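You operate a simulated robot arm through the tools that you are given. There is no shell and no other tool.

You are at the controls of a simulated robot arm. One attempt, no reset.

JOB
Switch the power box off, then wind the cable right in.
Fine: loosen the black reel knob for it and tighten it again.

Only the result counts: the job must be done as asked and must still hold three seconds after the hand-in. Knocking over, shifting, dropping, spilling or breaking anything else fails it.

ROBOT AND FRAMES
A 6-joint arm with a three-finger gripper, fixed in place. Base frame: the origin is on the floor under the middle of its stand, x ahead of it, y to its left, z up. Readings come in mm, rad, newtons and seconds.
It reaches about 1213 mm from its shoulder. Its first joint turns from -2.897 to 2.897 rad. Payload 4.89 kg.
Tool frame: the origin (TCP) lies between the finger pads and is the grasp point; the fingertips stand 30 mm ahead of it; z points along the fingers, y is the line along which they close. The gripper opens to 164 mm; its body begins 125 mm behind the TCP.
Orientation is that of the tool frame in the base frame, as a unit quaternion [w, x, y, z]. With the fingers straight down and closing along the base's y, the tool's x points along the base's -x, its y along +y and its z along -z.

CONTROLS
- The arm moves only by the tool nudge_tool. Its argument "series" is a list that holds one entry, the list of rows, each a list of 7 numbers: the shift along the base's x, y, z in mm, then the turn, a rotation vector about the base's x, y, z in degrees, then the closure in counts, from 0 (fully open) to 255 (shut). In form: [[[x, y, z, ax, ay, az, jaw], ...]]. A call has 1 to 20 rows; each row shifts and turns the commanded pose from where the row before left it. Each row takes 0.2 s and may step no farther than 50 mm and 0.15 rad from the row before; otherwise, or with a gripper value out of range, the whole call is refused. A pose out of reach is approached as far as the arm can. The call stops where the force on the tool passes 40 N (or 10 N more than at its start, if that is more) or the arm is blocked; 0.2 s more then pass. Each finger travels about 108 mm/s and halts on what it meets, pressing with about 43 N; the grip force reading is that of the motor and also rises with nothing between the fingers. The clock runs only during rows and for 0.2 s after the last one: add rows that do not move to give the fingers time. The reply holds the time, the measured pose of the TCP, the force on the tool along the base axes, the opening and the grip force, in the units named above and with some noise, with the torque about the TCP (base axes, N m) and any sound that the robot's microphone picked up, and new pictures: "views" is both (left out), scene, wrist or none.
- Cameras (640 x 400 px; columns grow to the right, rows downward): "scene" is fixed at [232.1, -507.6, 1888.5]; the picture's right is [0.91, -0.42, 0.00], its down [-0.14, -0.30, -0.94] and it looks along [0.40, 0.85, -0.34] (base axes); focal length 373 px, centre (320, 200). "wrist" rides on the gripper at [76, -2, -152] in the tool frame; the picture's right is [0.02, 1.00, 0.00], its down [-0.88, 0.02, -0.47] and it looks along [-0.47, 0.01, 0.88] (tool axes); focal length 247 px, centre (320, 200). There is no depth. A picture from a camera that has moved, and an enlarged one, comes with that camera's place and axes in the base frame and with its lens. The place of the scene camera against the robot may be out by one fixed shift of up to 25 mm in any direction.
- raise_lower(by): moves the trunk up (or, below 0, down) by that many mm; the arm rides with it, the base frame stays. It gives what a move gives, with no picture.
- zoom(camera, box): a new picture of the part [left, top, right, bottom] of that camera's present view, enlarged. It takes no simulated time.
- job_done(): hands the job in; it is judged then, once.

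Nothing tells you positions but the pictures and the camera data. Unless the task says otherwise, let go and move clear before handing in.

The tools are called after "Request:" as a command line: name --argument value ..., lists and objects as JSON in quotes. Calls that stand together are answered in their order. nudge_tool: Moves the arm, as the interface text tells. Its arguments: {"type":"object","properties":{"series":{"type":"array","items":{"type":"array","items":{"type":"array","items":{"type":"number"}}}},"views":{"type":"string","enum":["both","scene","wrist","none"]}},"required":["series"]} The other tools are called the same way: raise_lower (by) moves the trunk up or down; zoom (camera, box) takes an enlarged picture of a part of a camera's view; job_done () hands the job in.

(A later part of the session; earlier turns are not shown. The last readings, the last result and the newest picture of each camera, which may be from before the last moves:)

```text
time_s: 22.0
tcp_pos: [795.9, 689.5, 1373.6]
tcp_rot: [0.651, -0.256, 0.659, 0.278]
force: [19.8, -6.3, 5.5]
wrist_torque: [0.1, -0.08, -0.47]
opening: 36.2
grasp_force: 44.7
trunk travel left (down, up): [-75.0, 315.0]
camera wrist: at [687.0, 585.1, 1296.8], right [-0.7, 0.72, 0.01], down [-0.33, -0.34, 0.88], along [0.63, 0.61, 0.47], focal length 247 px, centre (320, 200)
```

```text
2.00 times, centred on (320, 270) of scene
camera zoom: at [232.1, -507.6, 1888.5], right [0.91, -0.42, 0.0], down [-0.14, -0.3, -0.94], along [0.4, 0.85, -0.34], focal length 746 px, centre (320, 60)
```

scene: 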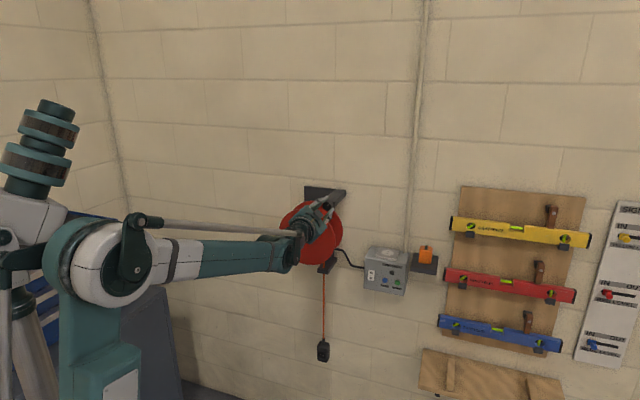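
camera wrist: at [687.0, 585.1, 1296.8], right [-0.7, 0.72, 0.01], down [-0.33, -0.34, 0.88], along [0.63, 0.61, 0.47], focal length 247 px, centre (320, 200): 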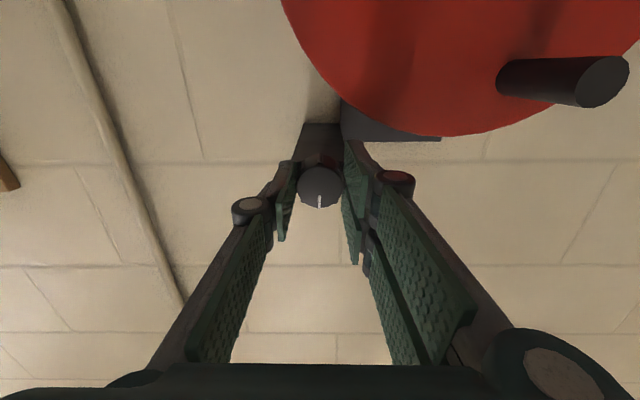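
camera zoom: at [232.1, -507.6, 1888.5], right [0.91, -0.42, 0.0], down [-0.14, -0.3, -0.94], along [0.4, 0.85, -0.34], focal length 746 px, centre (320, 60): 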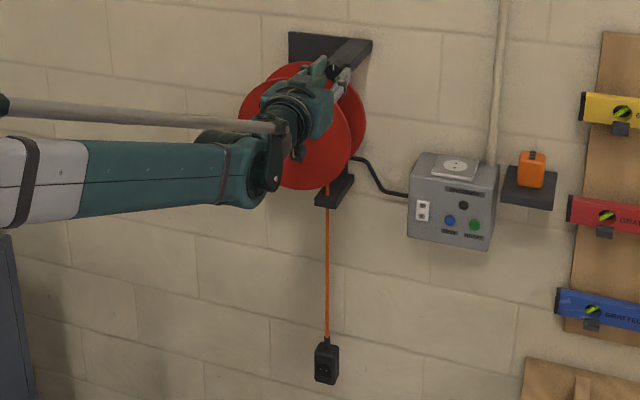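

About 88° of loosening, and the plug still hangs in the same place. I'll release the knob, back away, and try the crank.

Request:
nudge_tool --series '[[[0, 0, 0, 0, 0, 0, 180], [0, 0, 0, 0, 0, 0, 110], [0, 0, 0, 0, 0, 0, 110], [-17.9, -17.4, 0, 0, 0, 0, 110], [-35.8, -34.8, 0, 0, 0, 0, 110], [-35.8, -34.8, 0, 0, 0, 0, 110]]]'

Request:
zoom --camera "wrist" --box '[240, 0, 640, 240]'

Request:
zoom --camera "scene" --box '[270, 170, 370, 280]'

```text
time_s: 23.4
tcp_pos: [706.3, 608.9, 1370.9]
tcp_rot: [0.65, -0.256, 0.659, 0.278]
force: [2.9, 2.3, -1.8]
wrist_torque: [0.2, -0.21, 0.03]
opening: 93.2
grasp_force: 0.1
trunk travel left (down, up): [-75.0, 315.0]
camera wrist: at [596.8, 501.3, 1295.0], right [-0.7, 0.71, 0.01], down [-0.33, -0.34, 0.88], along [0.63, 0.61, 0.47], focal length 247 px, centre (320, 200)
```

scene: 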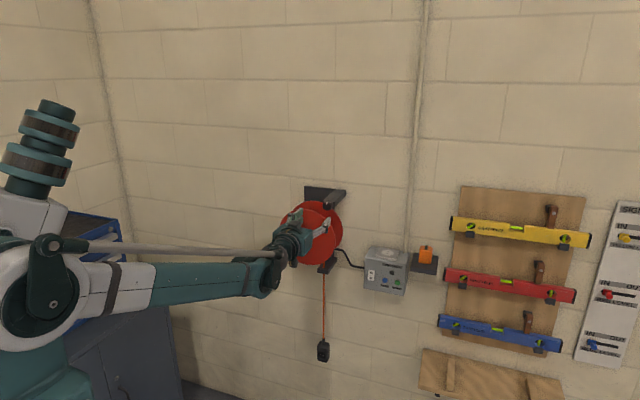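
wrist: 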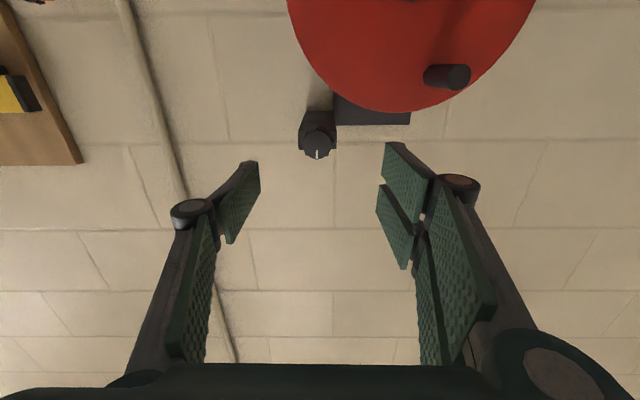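

```text
1.60 times, centred on (440, 120) of wrist
camera zoom: at [596.8, 501.3, 1295.0], right [-0.7, 0.71, 0.01], down [-0.33, -0.34, 0.88], along [0.63, 0.61, 0.47], focal length 395 px, centre (128, 328)
```

zoom: 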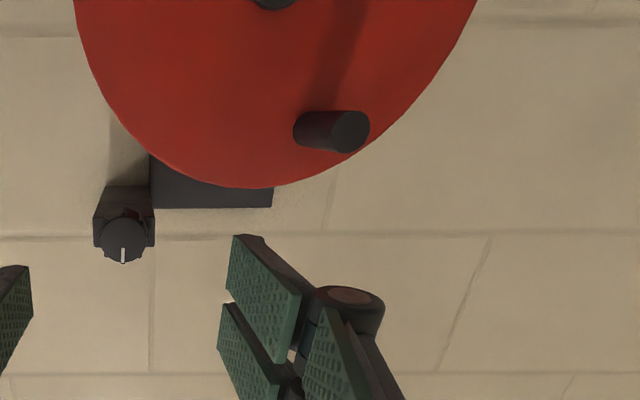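

```text
3.64 times, centred on (320, 225) of scene
camera zoom: at [232.1, -507.6, 1888.5], right [0.91, -0.42, 0.0], down [-0.14, -0.3, -0.94], along [0.4, 0.85, -0.34], focal length 1356 px, centre (320, 109)
```

zoom: 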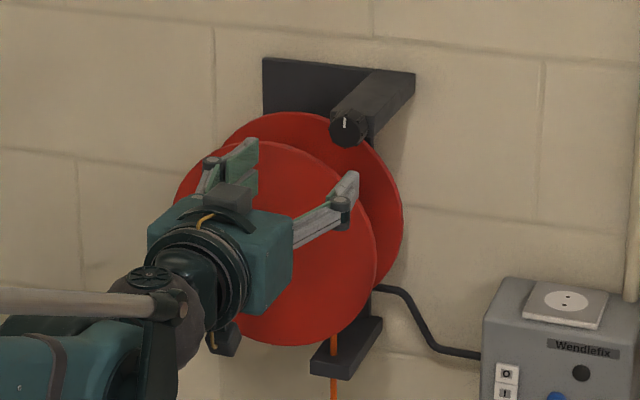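

The knob mark now points to 12 o'clock, a quarter turn looser. I see something reddish near the knob base, so I'll enlarge it.

Request:
zoom --camera "wrist" --box '[290, 80, 350, 170]'

Request:
zoom --camera "wrist" --box '[380, 0, 560, 120]'

```text
4.44 times, centred on (320, 125) of wrist
camera zoom: at [596.8, 501.3, 1295.0], right [-0.7, 0.71, 0.01], down [-0.33, -0.34, 0.88], along [0.63, 0.61, 0.47], focal length 1098 px, centre (320, 533)
```

zoom: 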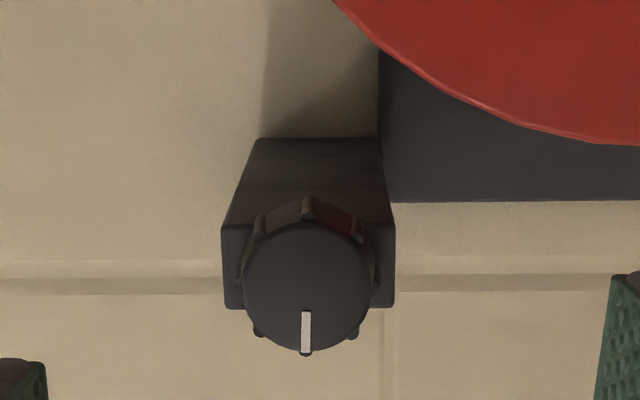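

```text
3.33 times, centred on (470, 60) of wrist
camera zoom: at [596.8, 501.3, 1295.0], right [-0.7, 0.71, 0.01], down [-0.33, -0.34, 0.88], along [0.63, 0.61, 0.47], focal length 823 px, centre (-180, 667)
```

zoom: 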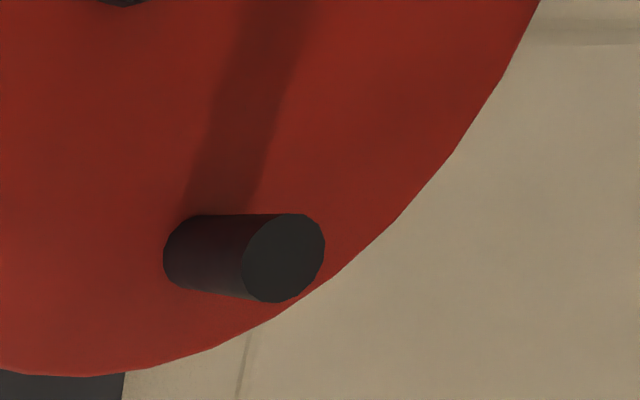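

The red was only a reflection. I put the peg end at n≈1040, u≈-78, z≈1304. It is about 24 mm in diameter and 60 mm long, on a crank radius of about 93 mm. I'll move in front of it.

Request:
nudge_tool --series '[[[-21.4, 25.6, -16.65, 0, 0, 0, 110], [-21.4, 25.6, -16.65, 0, 0, 0, 110], [-21.4, 25.6, -16.65, 0, 0, 0, 110], [-21.4, 25.6, -16.65, 0, 0, 0, 110], [0, 0, 0, 0, 0, 0, 110]]]' --views "wrist"

Request:
zoom --camera "wrist" --box '[220, 0, 440, 200]'

```text
time_s: 24.6
tcp_pos: [619.1, 708.1, 1306.6]
tcp_rot: [0.65, -0.255, 0.659, 0.28]
force: [0.1, -0.1, 0.8]
wrist_torque: [0.03, -0.03, 0.04]
opening: 93.4
grasp_force: 0.1
trunk travel left (down, up): [-75.0, 315.0]
camera wrist: at [509.7, 602.9, 1229.7], right [-0.7, 0.71, 0.01], down [-0.33, -0.34, 0.88], along [0.63, 0.61, 0.47], focal length 247 px, centre (320, 200)
```

wrist: 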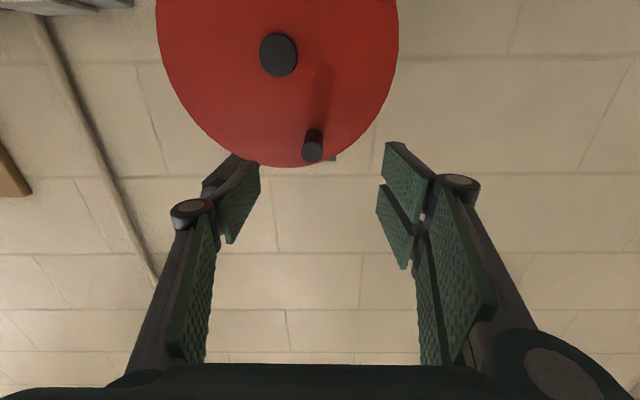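

```text
2.00 times, centred on (330, 100) of wrist
camera zoom: at [509.7, 602.9, 1229.7], right [-0.7, 0.71, 0.01], down [-0.33, -0.34, 0.88], along [0.63, 0.61, 0.47], focal length 494 px, centre (300, 400)
```

zoom: 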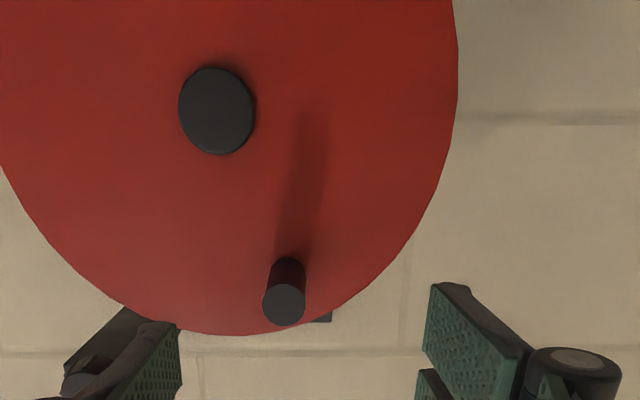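

Combining all the views, I refine the peg end to n≈1022, u≈-69, z≈1303, the hub axis to u≈-35.5, z≈1218, and the disc face to n≈1082. I'll move the pads around the peg.

Request:
nudge_tool --series '[[[5.0, -5.2, -3, 0, 0, 0, 110], [25.0, 24.5, 0, 0, 0, 0, 110], [25.0, 24.5, 0, 0, 0, 0, 110], [0, 0, 0, 0, 0, 0, 110]]]' --views "wrist"

Request:
zoom --camera "wrist" --box '[220, 60, 420, 200]'

```text
time_s: 25.6
tcp_pos: [675.9, 751.2, 1304.7]
tcp_rot: [0.65, -0.255, 0.659, 0.279]
force: [0.3, 0.0, 0.3]
wrist_torque: [0.02, 0.03, -0.01]
opening: 93.5
grasp_force: 0.1
trunk travel left (down, up): [-75.0, 315.0]
camera wrist: at [565.6, 646.1, 1227.5], right [-0.7, 0.71, 0.01], down [-0.33, -0.34, 0.88], along [0.63, 0.61, 0.47], focal length 247 px, centre (320, 200)
```

wrist: 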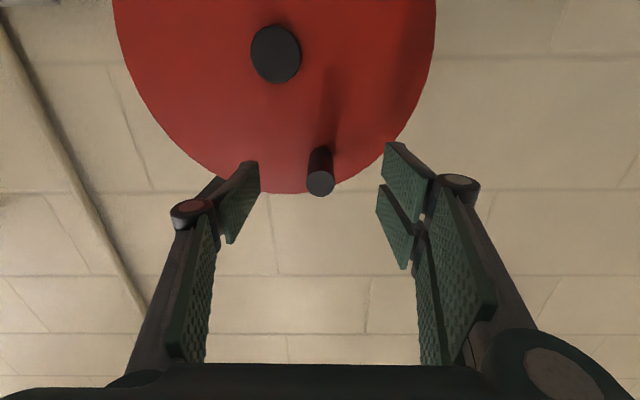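

```text
2.86 times, centred on (320, 130) of wrist
camera zoom: at [565.6, 646.1, 1227.5], right [-0.7, 0.71, 0.01], down [-0.33, -0.34, 0.88], along [0.63, 0.61, 0.47], focal length 706 px, centre (320, 400)
```

zoom: 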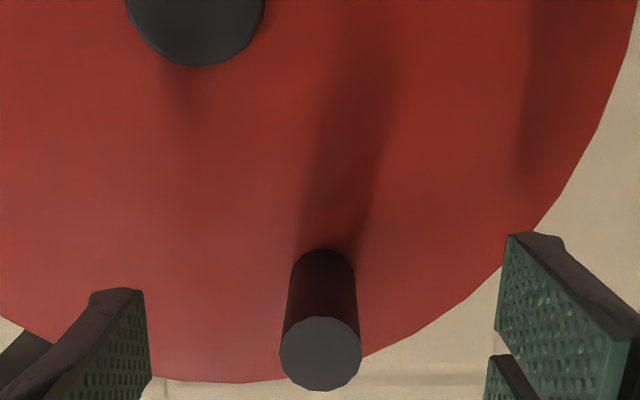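

The peg is centred between the pads. I'll go in the last 34 mm and close on it.

Request:
nudge_tool --series '[[[11.8, 12.2, -1.5, 0, 0, 0, 110], [11.8, 12.2, -1.5, 0, 0, 0, 110], [0, 0, 0, 0, 0, 0, 160], [0, 0, 0, 0, 0, 0, 200], [0, 0, 0, 0, 0, 0, 235], [0, 0, 0, 0, 0, 0, 235]]]' --views "wrist"

Request:
zoom --camera "scene" --box '[270, 170, 370, 280]'

```text
time_s: 27.0
tcp_pos: [699.2, 776.3, 1302.1]
tcp_rot: [0.651, -0.255, 0.659, 0.279]
force: [0.0, 3.3, 5.0]
wrist_torque: [0.12, -0.07, 0.13]
opening: 21.4
grasp_force: 45.0
trunk travel left (down, up): [-75.0, 315.0]
camera wrist: at [589.0, 669.9, 1224.4], right [-0.7, 0.71, 0.01], down [-0.33, -0.34, 0.88], along [0.63, 0.61, 0.47], focal length 247 px, centre (320, 200)
```

wrist: 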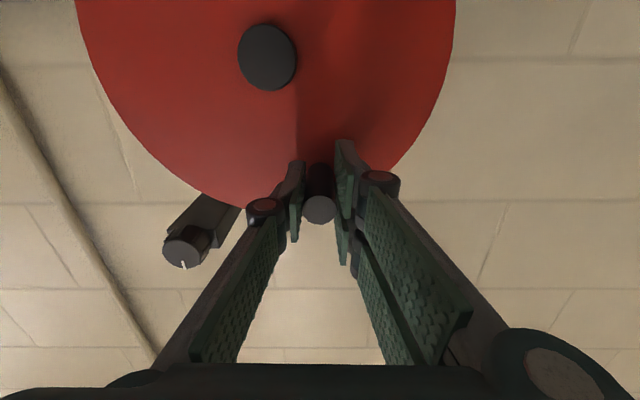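

```text
3.64 times, centred on (320, 225) of scene
camera zoom: at [232.1, -507.6, 1888.5], right [0.91, -0.42, 0.0], down [-0.14, -0.3, -0.94], along [0.4, 0.85, -0.34], focal length 1356 px, centre (320, 109)
```

zoom: 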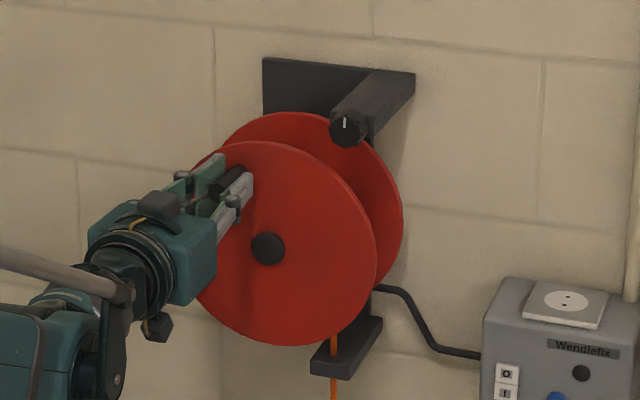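

I have the peg, with an opening of 21.4 mm. As a test I'll turn it 10° counter-clockwise and watch the forces.

Request:
nudge_tool --series '[[[-4.98, 5.13, -3.27, 0, 0, 0, 235], [-4.77, 4.91, -3.88, 0, 0, 0, 235]]]' --views "wrist"

Request:
zoom --camera "scene" --box '[270, 230, 370, 370]'

```text
time_s: 27.6
tcp_pos: [688.3, 784.5, 1293.5]
tcp_rot: [0.651, -0.255, 0.659, 0.278]
force: [4.6, -5.9, 0.9]
wrist_torque: [-0.15, -0.2, -0.2]
opening: 21.7
grasp_force: 44.8
trunk travel left (down, up): [-75.0, 315.0]
camera wrist: at [579.6, 679.1, 1216.4], right [-0.7, 0.72, 0.01], down [-0.33, -0.34, 0.88], along [0.63, 0.61, 0.47], focal length 247 px, centre (320, 200)
```

wrist: 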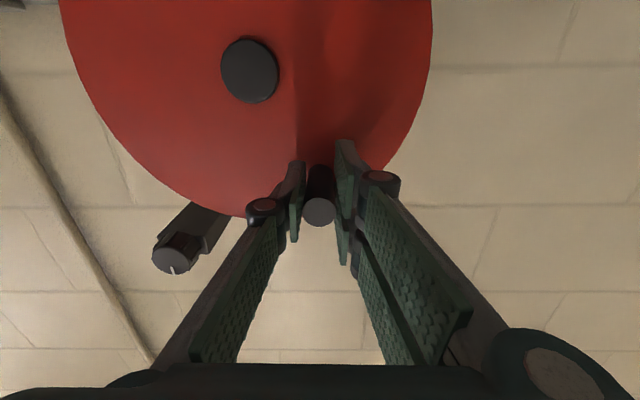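

```text
2.86 times, centred on (320, 300) of scene
camera zoom: at [232.1, -507.6, 1888.5], right [0.91, -0.42, 0.0], down [-0.14, -0.3, -0.94], along [0.4, 0.85, -0.34], focal length 1066 px, centre (320, -86)
```

zoom: 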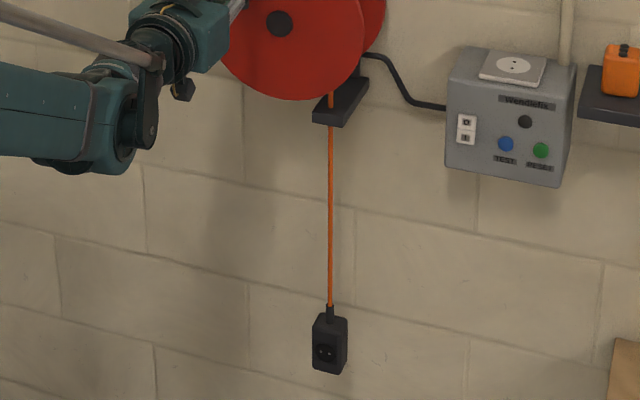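

The reel turns freely with about 7 N of drag, and the plug has risen by about 10 mm, so the direction is right. I'll continue the circle.

Request:
nudge_tool --series '[[[-7.1, 7.3, -7.39, 0, 0, 0, 235], [-6.31, 6.49, -8.74, 0, 0, 0, 235], [-5.4, 5.56, -9.92, 0, 0, 0, 235], [-4.38, 4.51, -10.9, 0, 0, 0, 235]]]' --views "wrist"

Request:
zoom --camera "scene" --box '[270, 230, 370, 370]'

```text
time_s: 28.6
tcp_pos: [664.8, 809.1, 1256.7]
tcp_rot: [0.651, -0.255, 0.659, 0.278]
force: [3.0, -8.9, 2.5]
wrist_torque: [-0.01, -0.22, -0.24]
opening: 21.6
grasp_force: 44.8
trunk travel left (down, up): [-75.0, 315.0]
camera wrist: at [556.2, 703.0, 1179.8], right [-0.7, 0.71, 0.01], down [-0.33, -0.34, 0.88], along [0.63, 0.61, 0.47], focal length 247 px, centre (320, 200)
```

wrist: 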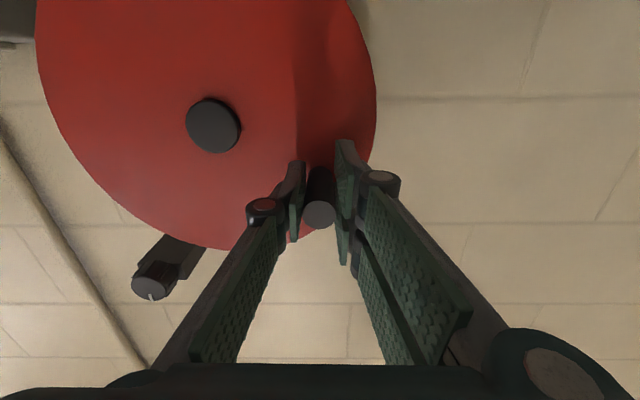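

```text
2.86 times, centred on (320, 300) of scene
camera zoom: at [232.1, -507.6, 1888.5], right [0.91, -0.42, 0.0], down [-0.14, -0.3, -0.94], along [0.4, 0.85, -0.34], focal length 1066 px, centre (320, -86)
```

zoom: 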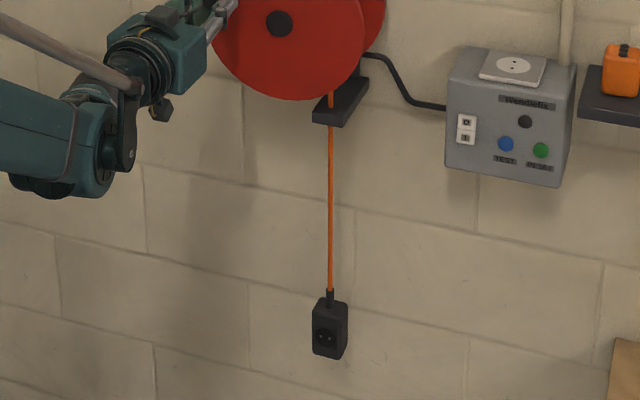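

Forces are still low at about 9 N, and the plug is about 25 mm higher. I'll continue along the circle.

Request:
nudge_tool --series '[[[-3.29, 3.38, -11.67, 0, 0, 0, 235], [-2.12, 2.18, -12.21, 0, 0, 0, 235], [-0.92, 0.95, -12.51, 0, 0, 0, 235], [0.31, -0.32, -12.58, 0, 0, 0, 235], [1.53, -1.57, -12.39, 0, 0, 0, 235], [2.71, -2.79, -11.97, 0, 0, 0, 235], [3.84, -3.95, -11.31, 0, 0, 0, 235]]]' --views "wrist"

Request:
zoom --camera "scene" --box '[270, 230, 370, 370]'

```text
time_s: 30.1
tcp_pos: [660.5, 813.5, 1174.9]
tcp_rot: [0.649, -0.259, 0.658, 0.281]
force: [-13.1, 7.8, -10.0]
wrist_torque: [0.15, 0.07, -0.14]
opening: 21.1
grasp_force: 44.9
trunk travel left (down, up): [-75.0, 315.0]
stopped in row 7: the force on the tool passed its limit at 44 N (the readings are from after the stop); the commanded pose is now the measured one
camera wrist: at [552.7, 706.7, 1098.3], right [-0.71, 0.71, 0.01], down [-0.33, -0.34, 0.88], along [0.63, 0.62, 0.47], focal length 247 px, centre (320, 200)
```

wrist: 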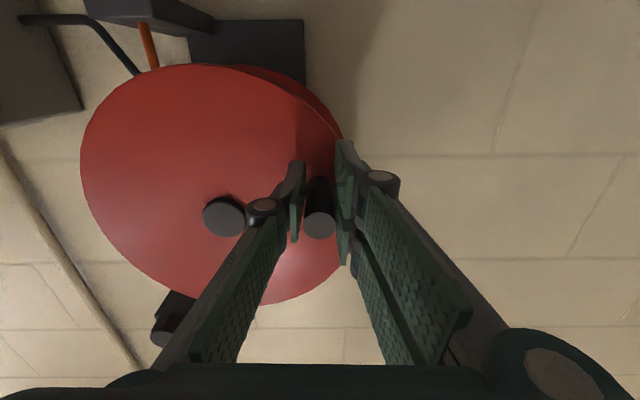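

```text
2.86 times, centred on (320, 300) of scene
camera zoom: at [232.1, -507.6, 1888.5], right [0.91, -0.42, 0.0], down [-0.14, -0.3, -0.94], along [0.4, 0.85, -0.34], focal length 1066 px, centre (320, -86)
```

zoom: 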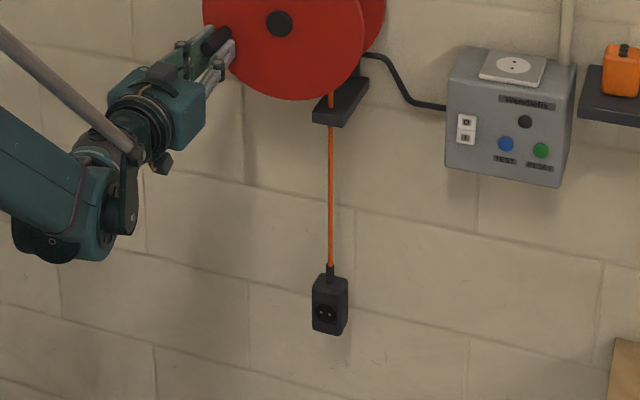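

The force limit stopped this step. The peg crept about 9 mm along the pads because my circle centre was slightly off and the peg was rolling between the pads. I'll release, see whether the reel holds by itself, and recentre.

Request:
nudge_tool --series '[[[0, 0, 0, 0, 0, 0, 170], [0, 0, 0, 0, 0, 0, 150], [0, 0, 8.5, 0, 0, 0, 150], [0, 0, 0, 0, 0, 0, 150], [0, 0, 0, 0, 0, 0, 150]]]' --views "wrist"

Request:
zoom --camera "scene" --box '[270, 230, 370, 370]'

Request:
zoom --camera "wrist" --box '[180, 140, 400, 300]'

```text
time_s: 31.4
tcp_pos: [663.2, 811.3, 1184.9]
tcp_rot: [0.649, -0.258, 0.658, 0.281]
force: [0.3, 0.0, 0.0]
wrist_torque: [-0.02, -0.01, -0.03]
opening: 67.8
grasp_force: 0.1
trunk travel left (down, up): [-75.0, 315.0]
camera wrist: at [554.0, 705.1, 1107.4], right [-0.7, 0.71, 0.01], down [-0.33, -0.34, 0.88], along [0.63, 0.62, 0.47], focal length 247 px, centre (320, 200)
```

wrist: 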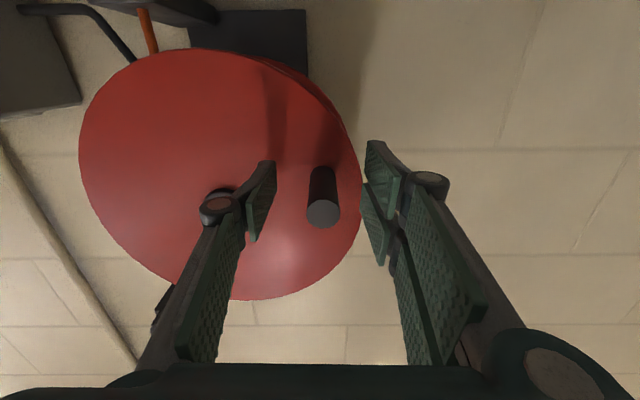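

```text
2.86 times, centred on (320, 300) of scene
camera zoom: at [232.1, -507.6, 1888.5], right [0.91, -0.42, 0.0], down [-0.14, -0.3, -0.94], along [0.4, 0.85, -0.34], focal length 1066 px, centre (320, -86)
```

zoom: 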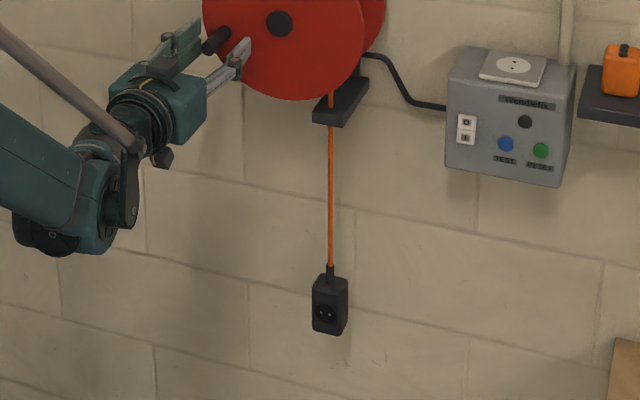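

```text
2.50 times, centred on (290, 220) of wrist
camera zoom: at [554.0, 705.1, 1107.4], right [-0.7, 0.71, 0.01], down [-0.33, -0.34, 0.88], along [0.63, 0.62, 0.47], focal length 617 px, centre (395, 150)
```

zoom: 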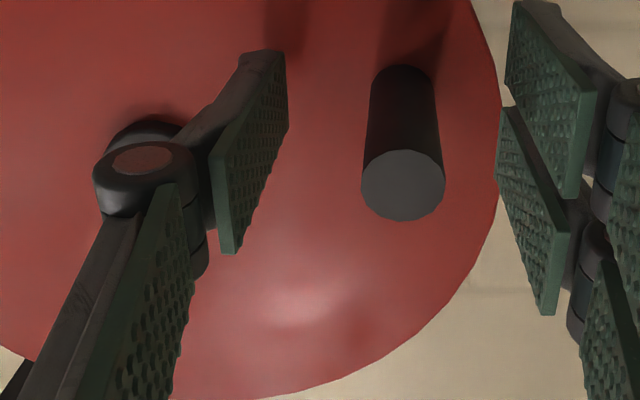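

The reel holds by itself when released, as the plug hasn't moved. I'll regrasp with the peg centred, then turn the wrist together with the crank so the peg can't roll between the pads.

Request:
nudge_tool --series '[[[-1.1, 1.15, 2, 0, 0, 0, 150], [0, 0, 0, 0, 0, 0, 190], [0, 0, 0, 0, 0, 0, 225], [0, 0, 0, 0, 0, 0, 240], [3.44, -3.54, -11.62, -5.72, -5.59, 0, 240], [4.54, -4.67, -10.82, -5.72, -5.59, 0, 240]]]' --views "wrist"

```text
time_s: 32.8
tcp_pos: [670.9, 804.2, 1163.2]
tcp_rot: [0.681, -0.347, 0.616, 0.187]
force: [5.2, 7.2, 3.7]
wrist_torque: [0.04, -0.01, -0.07]
opening: 21.5
grasp_force: 45.3
trunk travel left (down, up): [-75.0, 315.0]
camera wrist: at [575.9, 682.9, 1089.9], right [-0.68, 0.69, -0.26], down [-0.5, -0.17, 0.85], along [0.54, 0.71, 0.46], focal length 247 px, centre (320, 200)
```

wrist: 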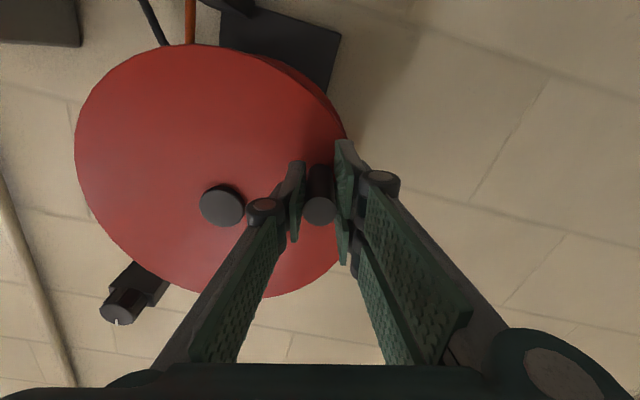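

That works well, with forces of only about 10 N. I'll continue winding with the wrist following.

Request:
nudge_tool --series '[[[5.53, -5.69, -9.79, -5.72, -5.59, 0, 240], [6.44, -6.63, -8.6, -5.72, -5.59, 0, 240], [7.21, -7.41, -7.24, -5.72, -5.59, 0, 240], [7.84, -8.07, -5.72, -5.72, -5.59, 0, 240]]]' --views "wrist"

```text
time_s: 33.8
tcp_pos: [697.9, 776.4, 1133.0]
tcp_rot: [0.706, -0.503, 0.498, -0.009]
force: [19.4, 9.1, 18.6]
wrist_torque: [0.35, -0.1, -0.34]
opening: 21.6
grasp_force: 45.3
trunk travel left (down, up): [-75.0, 315.0]
camera wrist: at [628.4, 629.6, 1082.0], right [-0.48, 0.48, -0.74], down [-0.79, 0.13, 0.6], along [0.38, 0.87, 0.32], focal length 247 px, centre (320, 200)
```

wrist: 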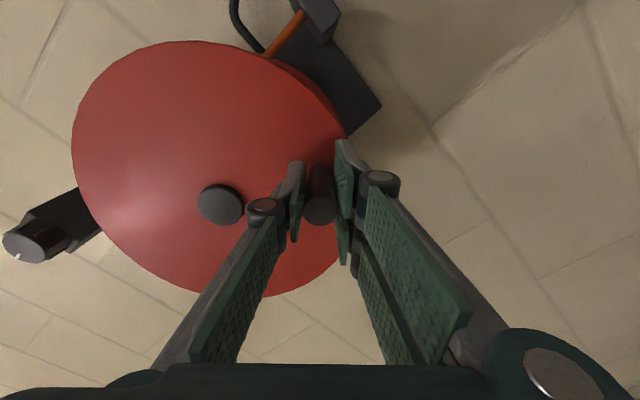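

The plug side is fine, but I'm pulling slightly outward. I'll correct inward by about 1 mm and toward the wall by 1 mm, then continue.

Request:
nudge_tool --series '[[[0.99, 0.42, 0.92, 0, 0, 0, 240], [8.42, -8.45, -4.09, -5.72, -5.59, 0, 240], [8.74, -8.78, -2.4, -5.72, -5.59, 0, 240], [8.88, -8.93, -0.66, -5.72, -5.59, 0, 240]]]' --views "wrist"

Request:
zoom --camera "scene" --box '[270, 180, 370, 370]'

```text
time_s: 34.8
tcp_pos: [722.7, 751.7, 1126.8]
tcp_rot: [0.687, -0.597, 0.383, -0.157]
force: [-12.6, -3.8, -10.7]
wrist_torque: [-0.27, -0.08, 0.52]
opening: 21.7
grasp_force: 45.3
trunk travel left (down, up): [-75.0, 315.0]
camera wrist: at [665.2, 592.6, 1102.6], right [-0.23, 0.22, -0.95], down [-0.92, 0.26, 0.28], along [0.31, 0.94, 0.15], focal length 247 px, centre (320, 200)
```

wrist: 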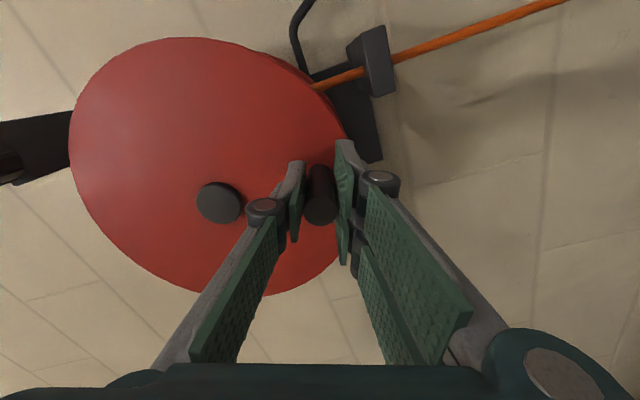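

```text
2.11 times, centred on (320, 275) of scene
camera zoom: at [232.1, -507.6, 1888.5], right [0.91, -0.42, 0.0], down [-0.14, -0.3, -0.94], along [0.4, 0.85, -0.34], focal length 785 px, centre (320, 42)
```

zoom: 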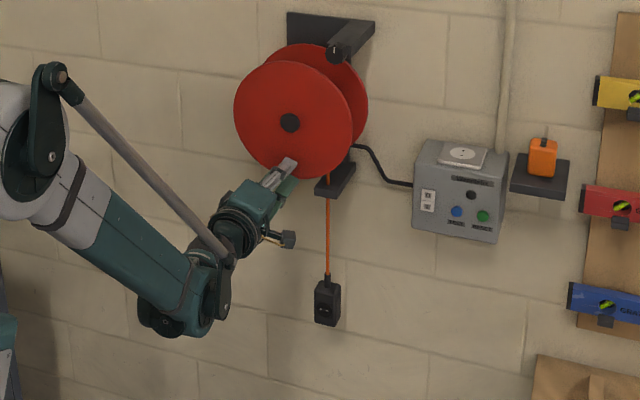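

The grip is holding and the wrist still has roll range. I'll make a small relief move and continue.

Request:
nudge_tool --series '[[[-0.29, -0.28, -0.4, 0, 0, 0, 240], [8.76, -9.01, 1.11, -5.72, -5.59, 0, 240], [8.57, -8.82, 2.85, -5.72, -5.59, 0, 240], [8.21, -8.45, 4.55, -5.72, -5.59, 0, 240]]]' --views "wrist"

```text
time_s: 35.8
tcp_pos: [749.7, 723.8, 1134.8]
tcp_rot: [-0.643, 0.661, -0.249, 0.297]
force: [10.3, 11.5, -0.1]
wrist_torque: [0.26, 0.19, -0.49]
opening: 21.5
grasp_force: 45.1
trunk travel left (down, up): [-75.0, 315.0]
camera wrist: at [694.2, 563.6, 1140.4], right [0.07, -0.06, -1.0], down [-0.95, 0.29, -0.08], along [0.3, 0.95, -0.04], focal length 247 px, centre (320, 200)
```

wrist: 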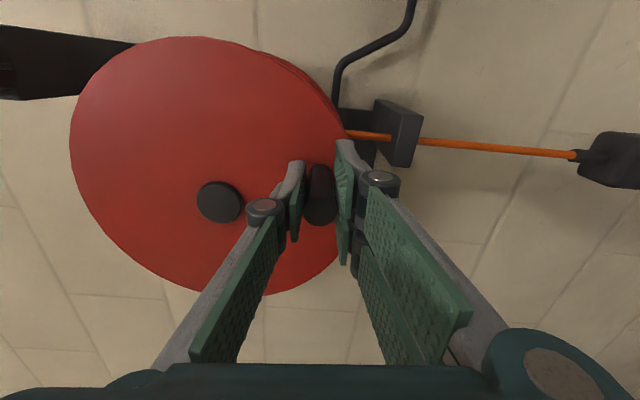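

Roll is at about -96° with no limit reached, and I can see the plug and guide on the right of the view. I'll continue.

Request:
nudge_tool --series '[[[0.3, 0.3, 0, 0, 0, 0, 240], [7.69, -7.91, 6.14, -5.72, -5.59, 0, 240], [7.0, -7.21, 7.59, -5.72, -5.59, 0, 240], [6.22, -6.4, 8.92, -5.72, -5.59, 0, 240], [5.29, -5.44, 10.07, -5.72, -5.59, 0, 240]]]' --views "wrist"

Request:
zoom --camera "scene" --box '[270, 180, 370, 370]'

```text
time_s: 37.0
tcp_pos: [777.4, 697.5, 1165.6]
tcp_rot: [-0.528, 0.709, -0.064, 0.463]
force: [17.3, 8.6, -8.3]
wrist_torque: [0.31, -0.1, 0.27]
opening: 21.4
grasp_force: 45.2
trunk travel left (down, up): [-75.0, 315.0]
camera wrist: at [708.5, 548.8, 1214.2], right [0.41, -0.45, -0.8], down [-0.83, 0.18, -0.53], along [0.38, 0.88, -0.3], focal length 247 px, centre (320, 200)
```

wrist: 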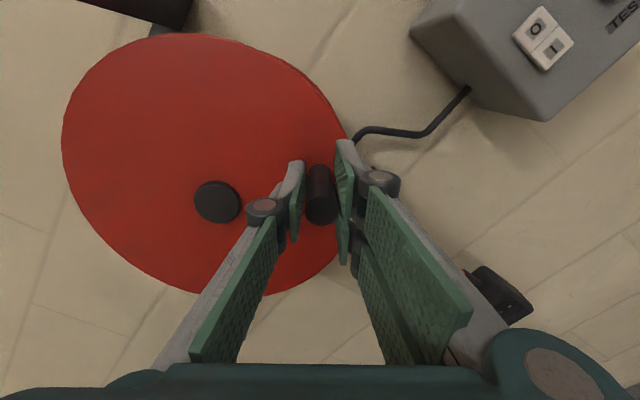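

```text
2.11 times, centred on (320, 275) of scene
camera zoom: at [232.1, -507.6, 1888.5], right [0.91, -0.42, 0.0], down [-0.14, -0.3, -0.94], along [0.4, 0.85, -0.34], focal length 785 px, centre (320, 42)
```

zoom: 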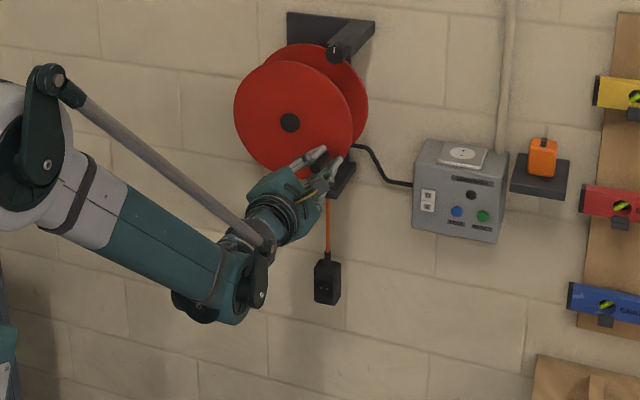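

Still smooth, and the plug is about 140 mm below the guide. The force drift tells me the wall normal is really at 45°, so I'll use that from here.

Request:
nudge_tool --series '[[[0.54, 0.17, -0.16, 0, 0, 0, 240], [4.32, -4.32, 11.04, -5.72, -5.59, 0, 240], [3.19, -3.19, 11.78, -5.72, -5.59, 0, 240], [2.0, -2.0, 12.3, -5.72, -5.59, 0, 240], [0.78, -0.78, 12.57, -5.72, -5.59, 0, 240]]]' --views "wrist"

Request:
zoom --camera "scene" --box '[270, 180, 370, 370]'

```text
time_s: 37.6
tcp_pos: [780.1, 694.6, 1174.1]
tcp_rot: [-0.5, 0.711, -0.027, 0.493]
force: [19.0, -5.6, -12.2]
wrist_torque: [0.42, -0.43, 0.22]
opening: 21.8
grasp_force: 45.3
out of reach, approached as far as the arm can: row 2, 3
trunk travel left (down, up): [-75.0, 315.0]
stopped in row 3: the force on the tool passed its limit at 47 N (the readings are from after the stop); the commanded pose is now the measured one
camera wrist: at [707.5, 549.7, 1229.0], right [0.47, -0.51, -0.72], down [-0.79, 0.13, -0.6], along [0.4, 0.85, -0.34], focal length 247 px, centre (320, 200)
```

wrist: 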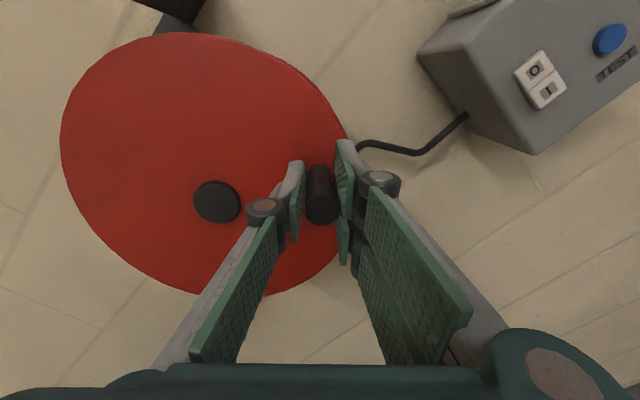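

```text
2.11 times, centred on (320, 275) of scene
camera zoom: at [232.1, -507.6, 1888.5], right [0.91, -0.42, 0.0], down [-0.14, -0.3, -0.94], along [0.4, 0.85, -0.34], focal length 785 px, centre (320, 42)
```

zoom: 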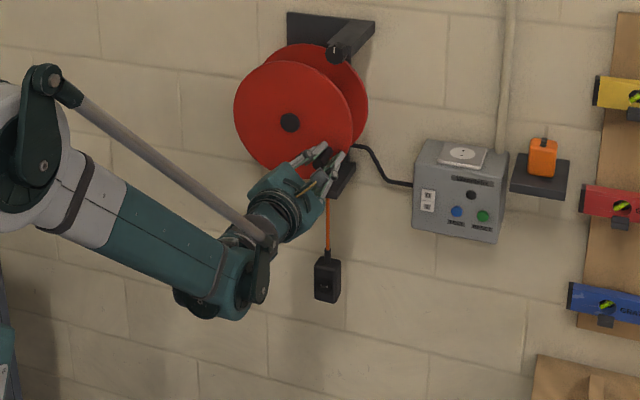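

The wrist roll hit its joint limit at about -133°. I'll release the peg (the reel holds by itself), back off, roll the wrist back by about 180°, and regrasp.

Request:
nudge_tool --series '[[[0, 0, 0, 0, 0, 0, 190], [0, 0, 0, 0, 0, 0, 130], [0, 0, 0, 0, 0, 0, 130], [-25, -25, 0, 0, 0, 0, 130], [-35, -35, 0, 0, 0, 0, 130], [0, 0, 0, 5.72, 5.59, 0, 130], [0, 0, 0, 5.72, 5.59, 0, 130], [0, 0, 0, 5.72, 5.59, 0, 130], [0, 0, 0, 5.72, 5.59, 0, 130], [0, 0, 0, 5.72, 5.59, 0, 130], [0, 0, 0, 5.72, 5.59, 0, 130], [0, 0, 0, 5.72, 5.59, 0, 130], [0, 0, 0, 5.72, 5.59, 0, 130], [0, 0, 0, 5.72, 5.59, 0, 130], [0, 0, 0, 5.72, 5.59, 0, 130], [0, 0, 0, 5.72, 5.59, 0, 130], [0, 0, 0, 5.72, 5.59, 0, 130], [0, 0, 0, 5.72, 5.59, 0, 130], [0, 0, 0, 5.72, 5.59, 0, 130]]]' --views "wrist"

Request:
zoom --camera "scene" --box '[270, 180, 370, 370]'

```text
time_s: 41.6
tcp_pos: [717.6, 634.6, 1175.5]
tcp_rot: [0.687, -0.385, 0.598, 0.151]
force: [-0.4, -0.2, 0.3]
wrist_torque: [0.02, -0.01, 0.04]
opening: 80.4
grasp_force: 0.0
trunk travel left (down, up): [-75.0, 315.0]
camera wrist: at [629.8, 506.3, 1105.8], right [-0.67, 0.65, -0.37], down [-0.56, -0.1, 0.82], along [0.5, 0.75, 0.43], focal length 247 px, centre (320, 200)
```

wrist: 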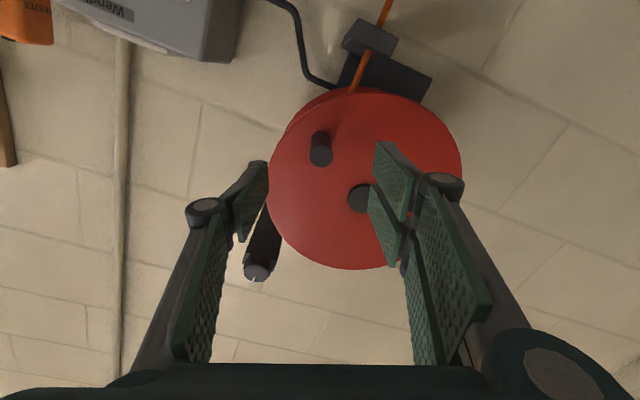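

```text
2.11 times, centred on (320, 275) of scene
camera zoom: at [232.1, -507.6, 1888.5], right [0.91, -0.42, 0.0], down [-0.14, -0.3, -0.94], along [0.4, 0.85, -0.34], focal length 785 px, centre (320, 42)
```

zoom: 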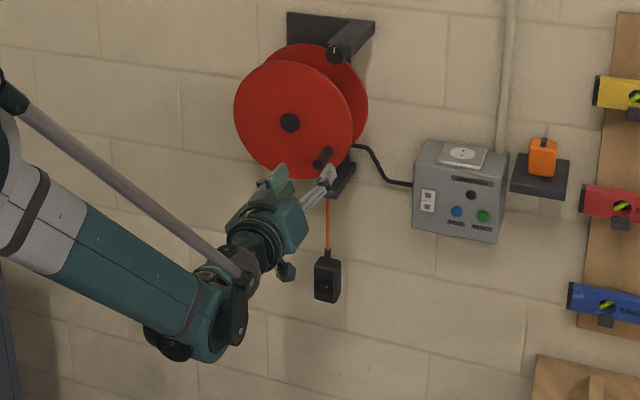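

The reel still holds. I'll roll the wrist further, level it a touch, and look again.

Request:
nudge_tool --series '[[[0, 0, 0, 5.66, 5.66, 0, 130], [0, 0, 0, 5.66, 5.66, 0, 130], [0, 0, 0, 5.66, 5.66, 0, 130], [0, 0, 0, 5.66, 5.66, 0, 130], [0, 0, 0, 5.66, 5.66, 0, 130], [0, 0, 0, 5.66, 5.66, 0, 130], [0, 0, 0, 5.66, 5.66, 0, 130], [0, 0, 0, 5.66, 5.66, 0, 130], [0, 0, 0, 5.66, 5.66, 0, 130], [0, 0, 0, 5.66, 5.66, 0, 130], [0, 0, 0, 5.66, 5.66, 0, 130], [0, 0, 0, 0.47, -0.47, 0, 130], [0, 0, 0, 0, 0, 0, 130]]]' --views "wrist"

Request:
zoom --camera "wrist" --box '[220, 60, 440, 220]'

```text
time_s: 44.4
tcp_pos: [717.8, 635.8, 1175.7]
tcp_rot: [0.392, 0.133, 0.688, 0.596]
force: [0.0, -0.1, 0.0]
wrist_torque: [0.01, 0.05, -0.01]
opening: 80.4
grasp_force: 0.1
trunk travel left (down, up): [-75.0, 315.0]
camera wrist: at [561.3, 575.1, 1141.9], right [-0.3, 0.27, 0.92], down [0.24, -0.91, 0.34], along [0.92, 0.32, 0.21], focal length 247 px, centre (320, 200)
```

wrist: 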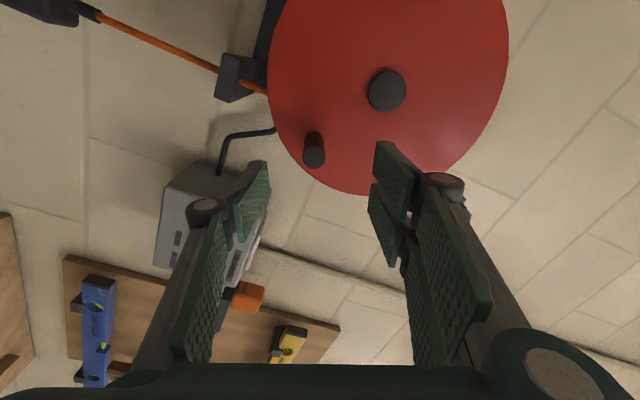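

```text
2.50 times, centred on (330, 140) of wrist
camera zoom: at [561.3, 575.1, 1141.9], right [-0.3, 0.27, 0.92], down [0.24, -0.91, 0.34], along [0.92, 0.32, 0.21], focal length 617 px, centre (295, 350)
```

zoom: 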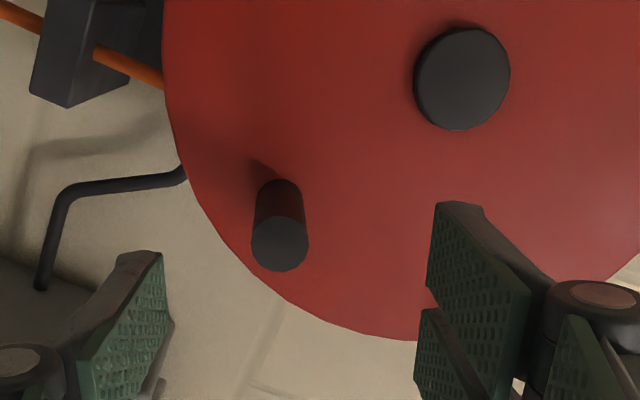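

The peg is at about u≈55, z≈1169 in the corrected 45° frame, at crank angle ≈327°. I'll level the tool, align with the peg, and move closer.

Request:
nudge_tool --series '[[[-1.8, 1.8, -5.5, -0.7, 0.7, -0.7, 130], [15, 15, 0, 0, 0, 0, 130], [15, 15, 0, 0, 0, 0, 130], [0, 0, 0, 0, 0, 0, 130]]]' --views "wrist"

Request:
zoom --camera "wrist" --box '[220, 60, 440, 220]'

```text
time_s: 45.4
tcp_pos: [744.7, 667.0, 1170.6]
tcp_rot: [0.392, 0.139, 0.693, 0.588]
force: [-0.6, -0.2, -0.2]
wrist_torque: [0.02, 0.02, -0.01]
opening: 80.4
grasp_force: 0.0
trunk travel left (down, up): [-75.0, 315.0]
camera wrist: at [588.5, 608.2, 1138.9], right [-0.28, 0.28, 0.92], down [0.24, -0.91, 0.35], along [0.93, 0.32, 0.19], focal length 247 px, centre (320, 200)
```

wrist: 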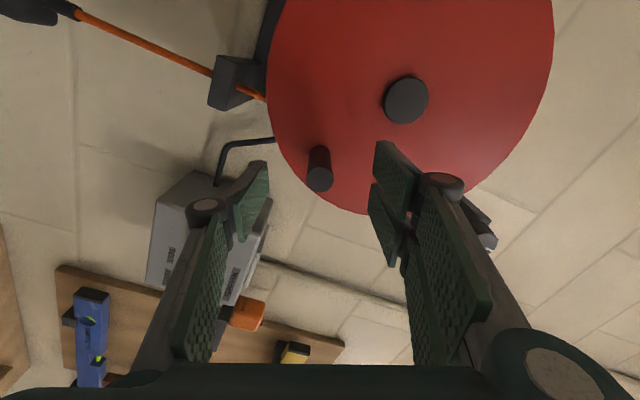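

```text
2.50 times, centred on (330, 140) of wrist
camera zoom: at [588.5, 608.2, 1138.9], right [-0.28, 0.28, 0.92], down [0.24, -0.91, 0.35], along [0.93, 0.32, 0.19], focal length 617 px, centre (295, 350)
```

zoom: 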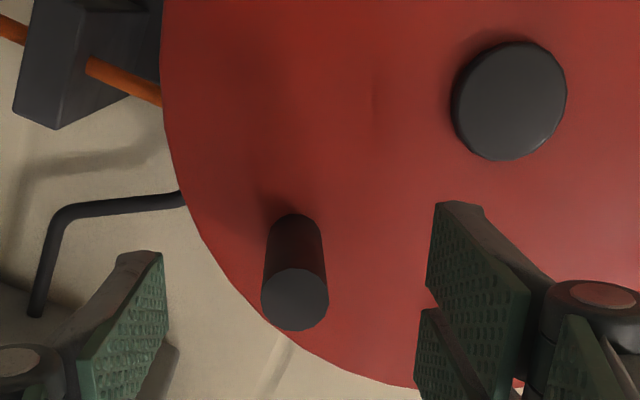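

The peg is centred at u≈55, z≈1169, and the hub is at u≈-21, z≈1217.6 in this frame. I'll go in, close, and resume winding with the wrist following.

Request:
nudge_tool --series '[[[15.75, 15.75, -0.75, 0, 0, 0, 130], [15.75, 15.75, -0.75, 0, 0, 0, 130], [0, 0, 0, 0, 0, 0, 180], [0, 0, 0, 0, 0, 0, 220], [0, 0, 0, 0, 0, 0, 240], [0, 0, 0, 0, 0, 0, 240], [4.26, -4.26, 10.99, -5.657, -5.657, 0, 240], [3.13, -3.13, 11.77, -5.657, -5.657, 0, 240]]]' --views "wrist"

Request:
zoom --camera "scene" --box '[270, 180, 370, 370]'

```text
time_s: 47.2
tcp_pos: [784.8, 691.5, 1192.3]
tcp_rot: [0.471, 0.04, 0.705, 0.528]
force: [-7.5, -5.2, -2.7]
wrist_torque: [0.01, 0.03, -0.14]
opening: 21.2
grasp_force: 45.2
trunk travel left (down, up): [-75.0, 315.0]
camera wrist: at [635.4, 624.6, 1142.2], right [-0.45, 0.45, 0.77], down [0.14, -0.81, 0.56], along [0.88, 0.36, 0.3], focal length 247 px, centre (320, 200)
```

wrist: 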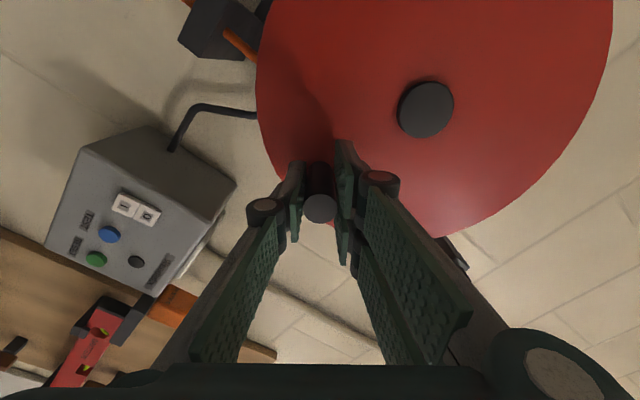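

```text
2.11 times, centred on (320, 275) of scene
camera zoom: at [232.1, -507.6, 1888.5], right [0.91, -0.42, 0.0], down [-0.14, -0.3, -0.94], along [0.4, 0.85, -0.34], focal length 785 px, centre (320, 42)
```

zoom: 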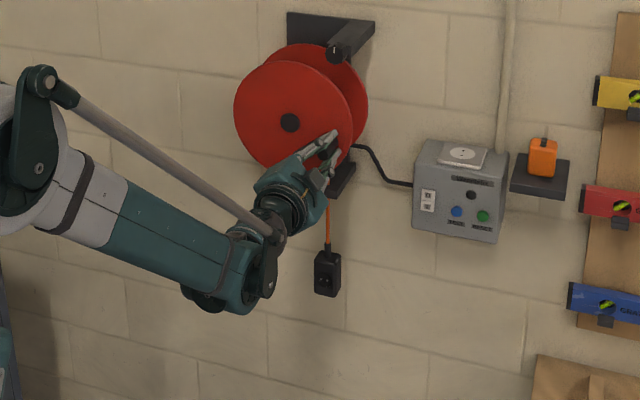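

Forces are low and the plug is rising again. I'll continue.

Request:
nudge_tool --series '[[[1.74, -2.14, 12.27, -5.657, -5.657, 0, 240], [0.71, -0.71, 12.53, -5.657, -5.657, 0, 240], [-0.53, 0.53, 12.54, -5.657, -5.657, 0, 240], [-1.76, 1.76, 12.33, -5.657, -5.657, 0, 240]]]' --views "wrist"

Request:
zoom --camera "scene" --box '[270, 180, 370, 370]'

```text
time_s: 48.2
tcp_pos: [786.9, 690.0, 1240.3]
tcp_rot: [0.599, -0.154, 0.69, 0.377]
force: [13.2, -3.5, 4.9]
wrist_torque: [0.47, 0.15, -0.45]
opening: 21.1
grasp_force: 44.9
trunk travel left (down, up): [-75.0, 315.0]
camera wrist: at [661.6, 598.4, 1167.6], right [-0.67, 0.67, 0.31], down [-0.14, -0.53, 0.84], along [0.73, 0.52, 0.45], focal length 247 px, centre (320, 200)
```

wrist: 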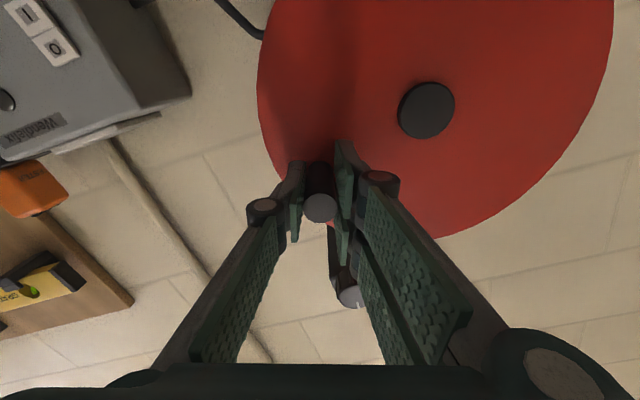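

```text
2.11 times, centred on (320, 275) of scene
camera zoom: at [232.1, -507.6, 1888.5], right [0.91, -0.42, 0.0], down [-0.14, -0.3, -0.94], along [0.4, 0.85, -0.34], focal length 785 px, centre (320, 42)
```

zoom: 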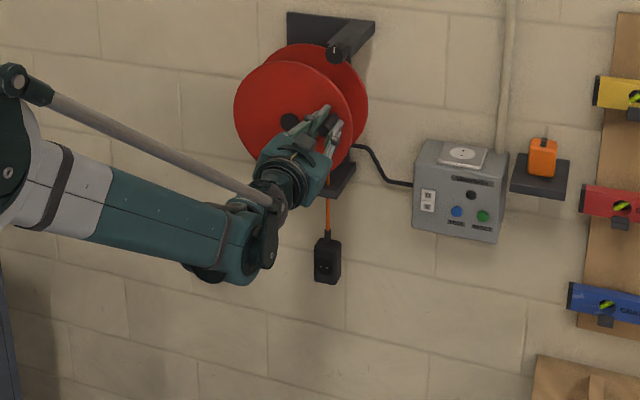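

The plug is close to the guide now. I'll go another 32° with a small outward correction.

Request:
nudge_tool --series '[[[-2.47, 2.87, 11.95, -5.657, -5.657, 0, 240], [-4.09, 4.09, 11.16, -5.657, -5.657, 0, 240], [-5.15, 5.15, 10.25, -5.657, -5.657, 0, 240]]]' --views "wrist"

Request:
zoom --camera "scene" --box '[290, 240, 360, 320]'

```text
time_s: 49.0
tcp_pos: [775.6, 700.4, 1275.4]
tcp_rot: [0.664, -0.295, 0.642, 0.245]
force: [29.7, -10.8, 20.2]
wrist_torque: [0.51, -0.23, -0.67]
opening: 21.2
grasp_force: 45.3
trunk travel left (down, up): [-75.0, 315.0]
camera wrist: at [672.5, 587.3, 1198.3], right [-0.7, 0.7, -0.1], down [-0.4, -0.27, 0.88], along [0.59, 0.66, 0.47], focal length 247 px, centre (320, 200)
```

wrist: 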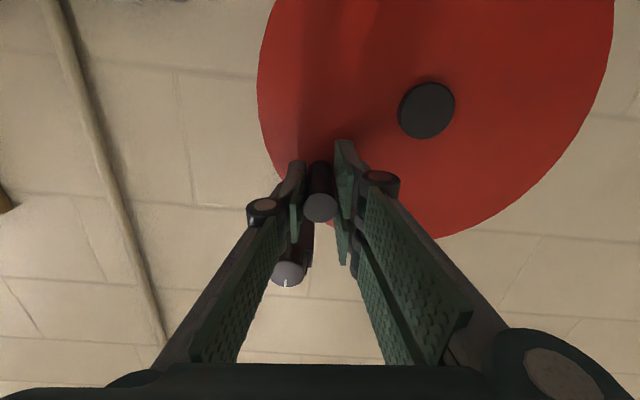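

```text
5.00 times, centred on (325, 280) of scene
camera zoom: at [232.1, -507.6, 1888.5], right [0.91, -0.42, 0.0], down [-0.14, -0.3, -0.94], along [0.4, 0.85, -0.34], focal length 1865 px, centre (295, -200)
```

zoom: 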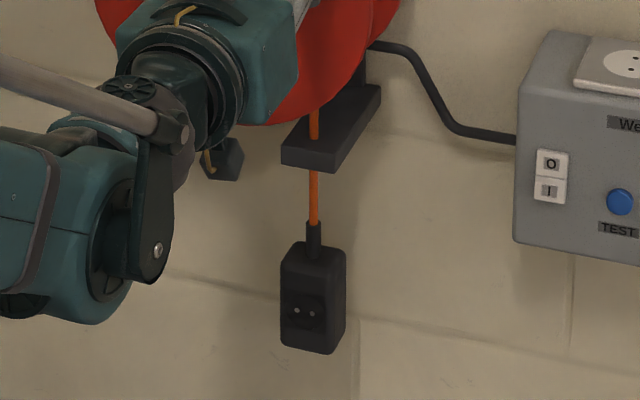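

The force is radial, so my circle needs to sit slightly further out. I'll relieve it and take smaller bites as the plug nears the guide, with about 45 mm to go.

Request:
nudge_tool --series '[[[1.1, -0.5, 0.85, 0, 0, 0, 240], [-6.06, 6.06, 10.0, -5.657, -5.657, 0, 240]]]' --views "none"

```text
time_s: 49.6
tcp_pos: [767.0, 707.9, 1286.0]
tcp_rot: [0.679, -0.34, 0.62, 0.198]
force: [17.6, -12.6, 18.8]
wrist_torque: [0.4, -0.21, -0.52]
opening: 21.4
grasp_force: 45.4
trunk travel left (down, up): [-75.0, 315.0]
```

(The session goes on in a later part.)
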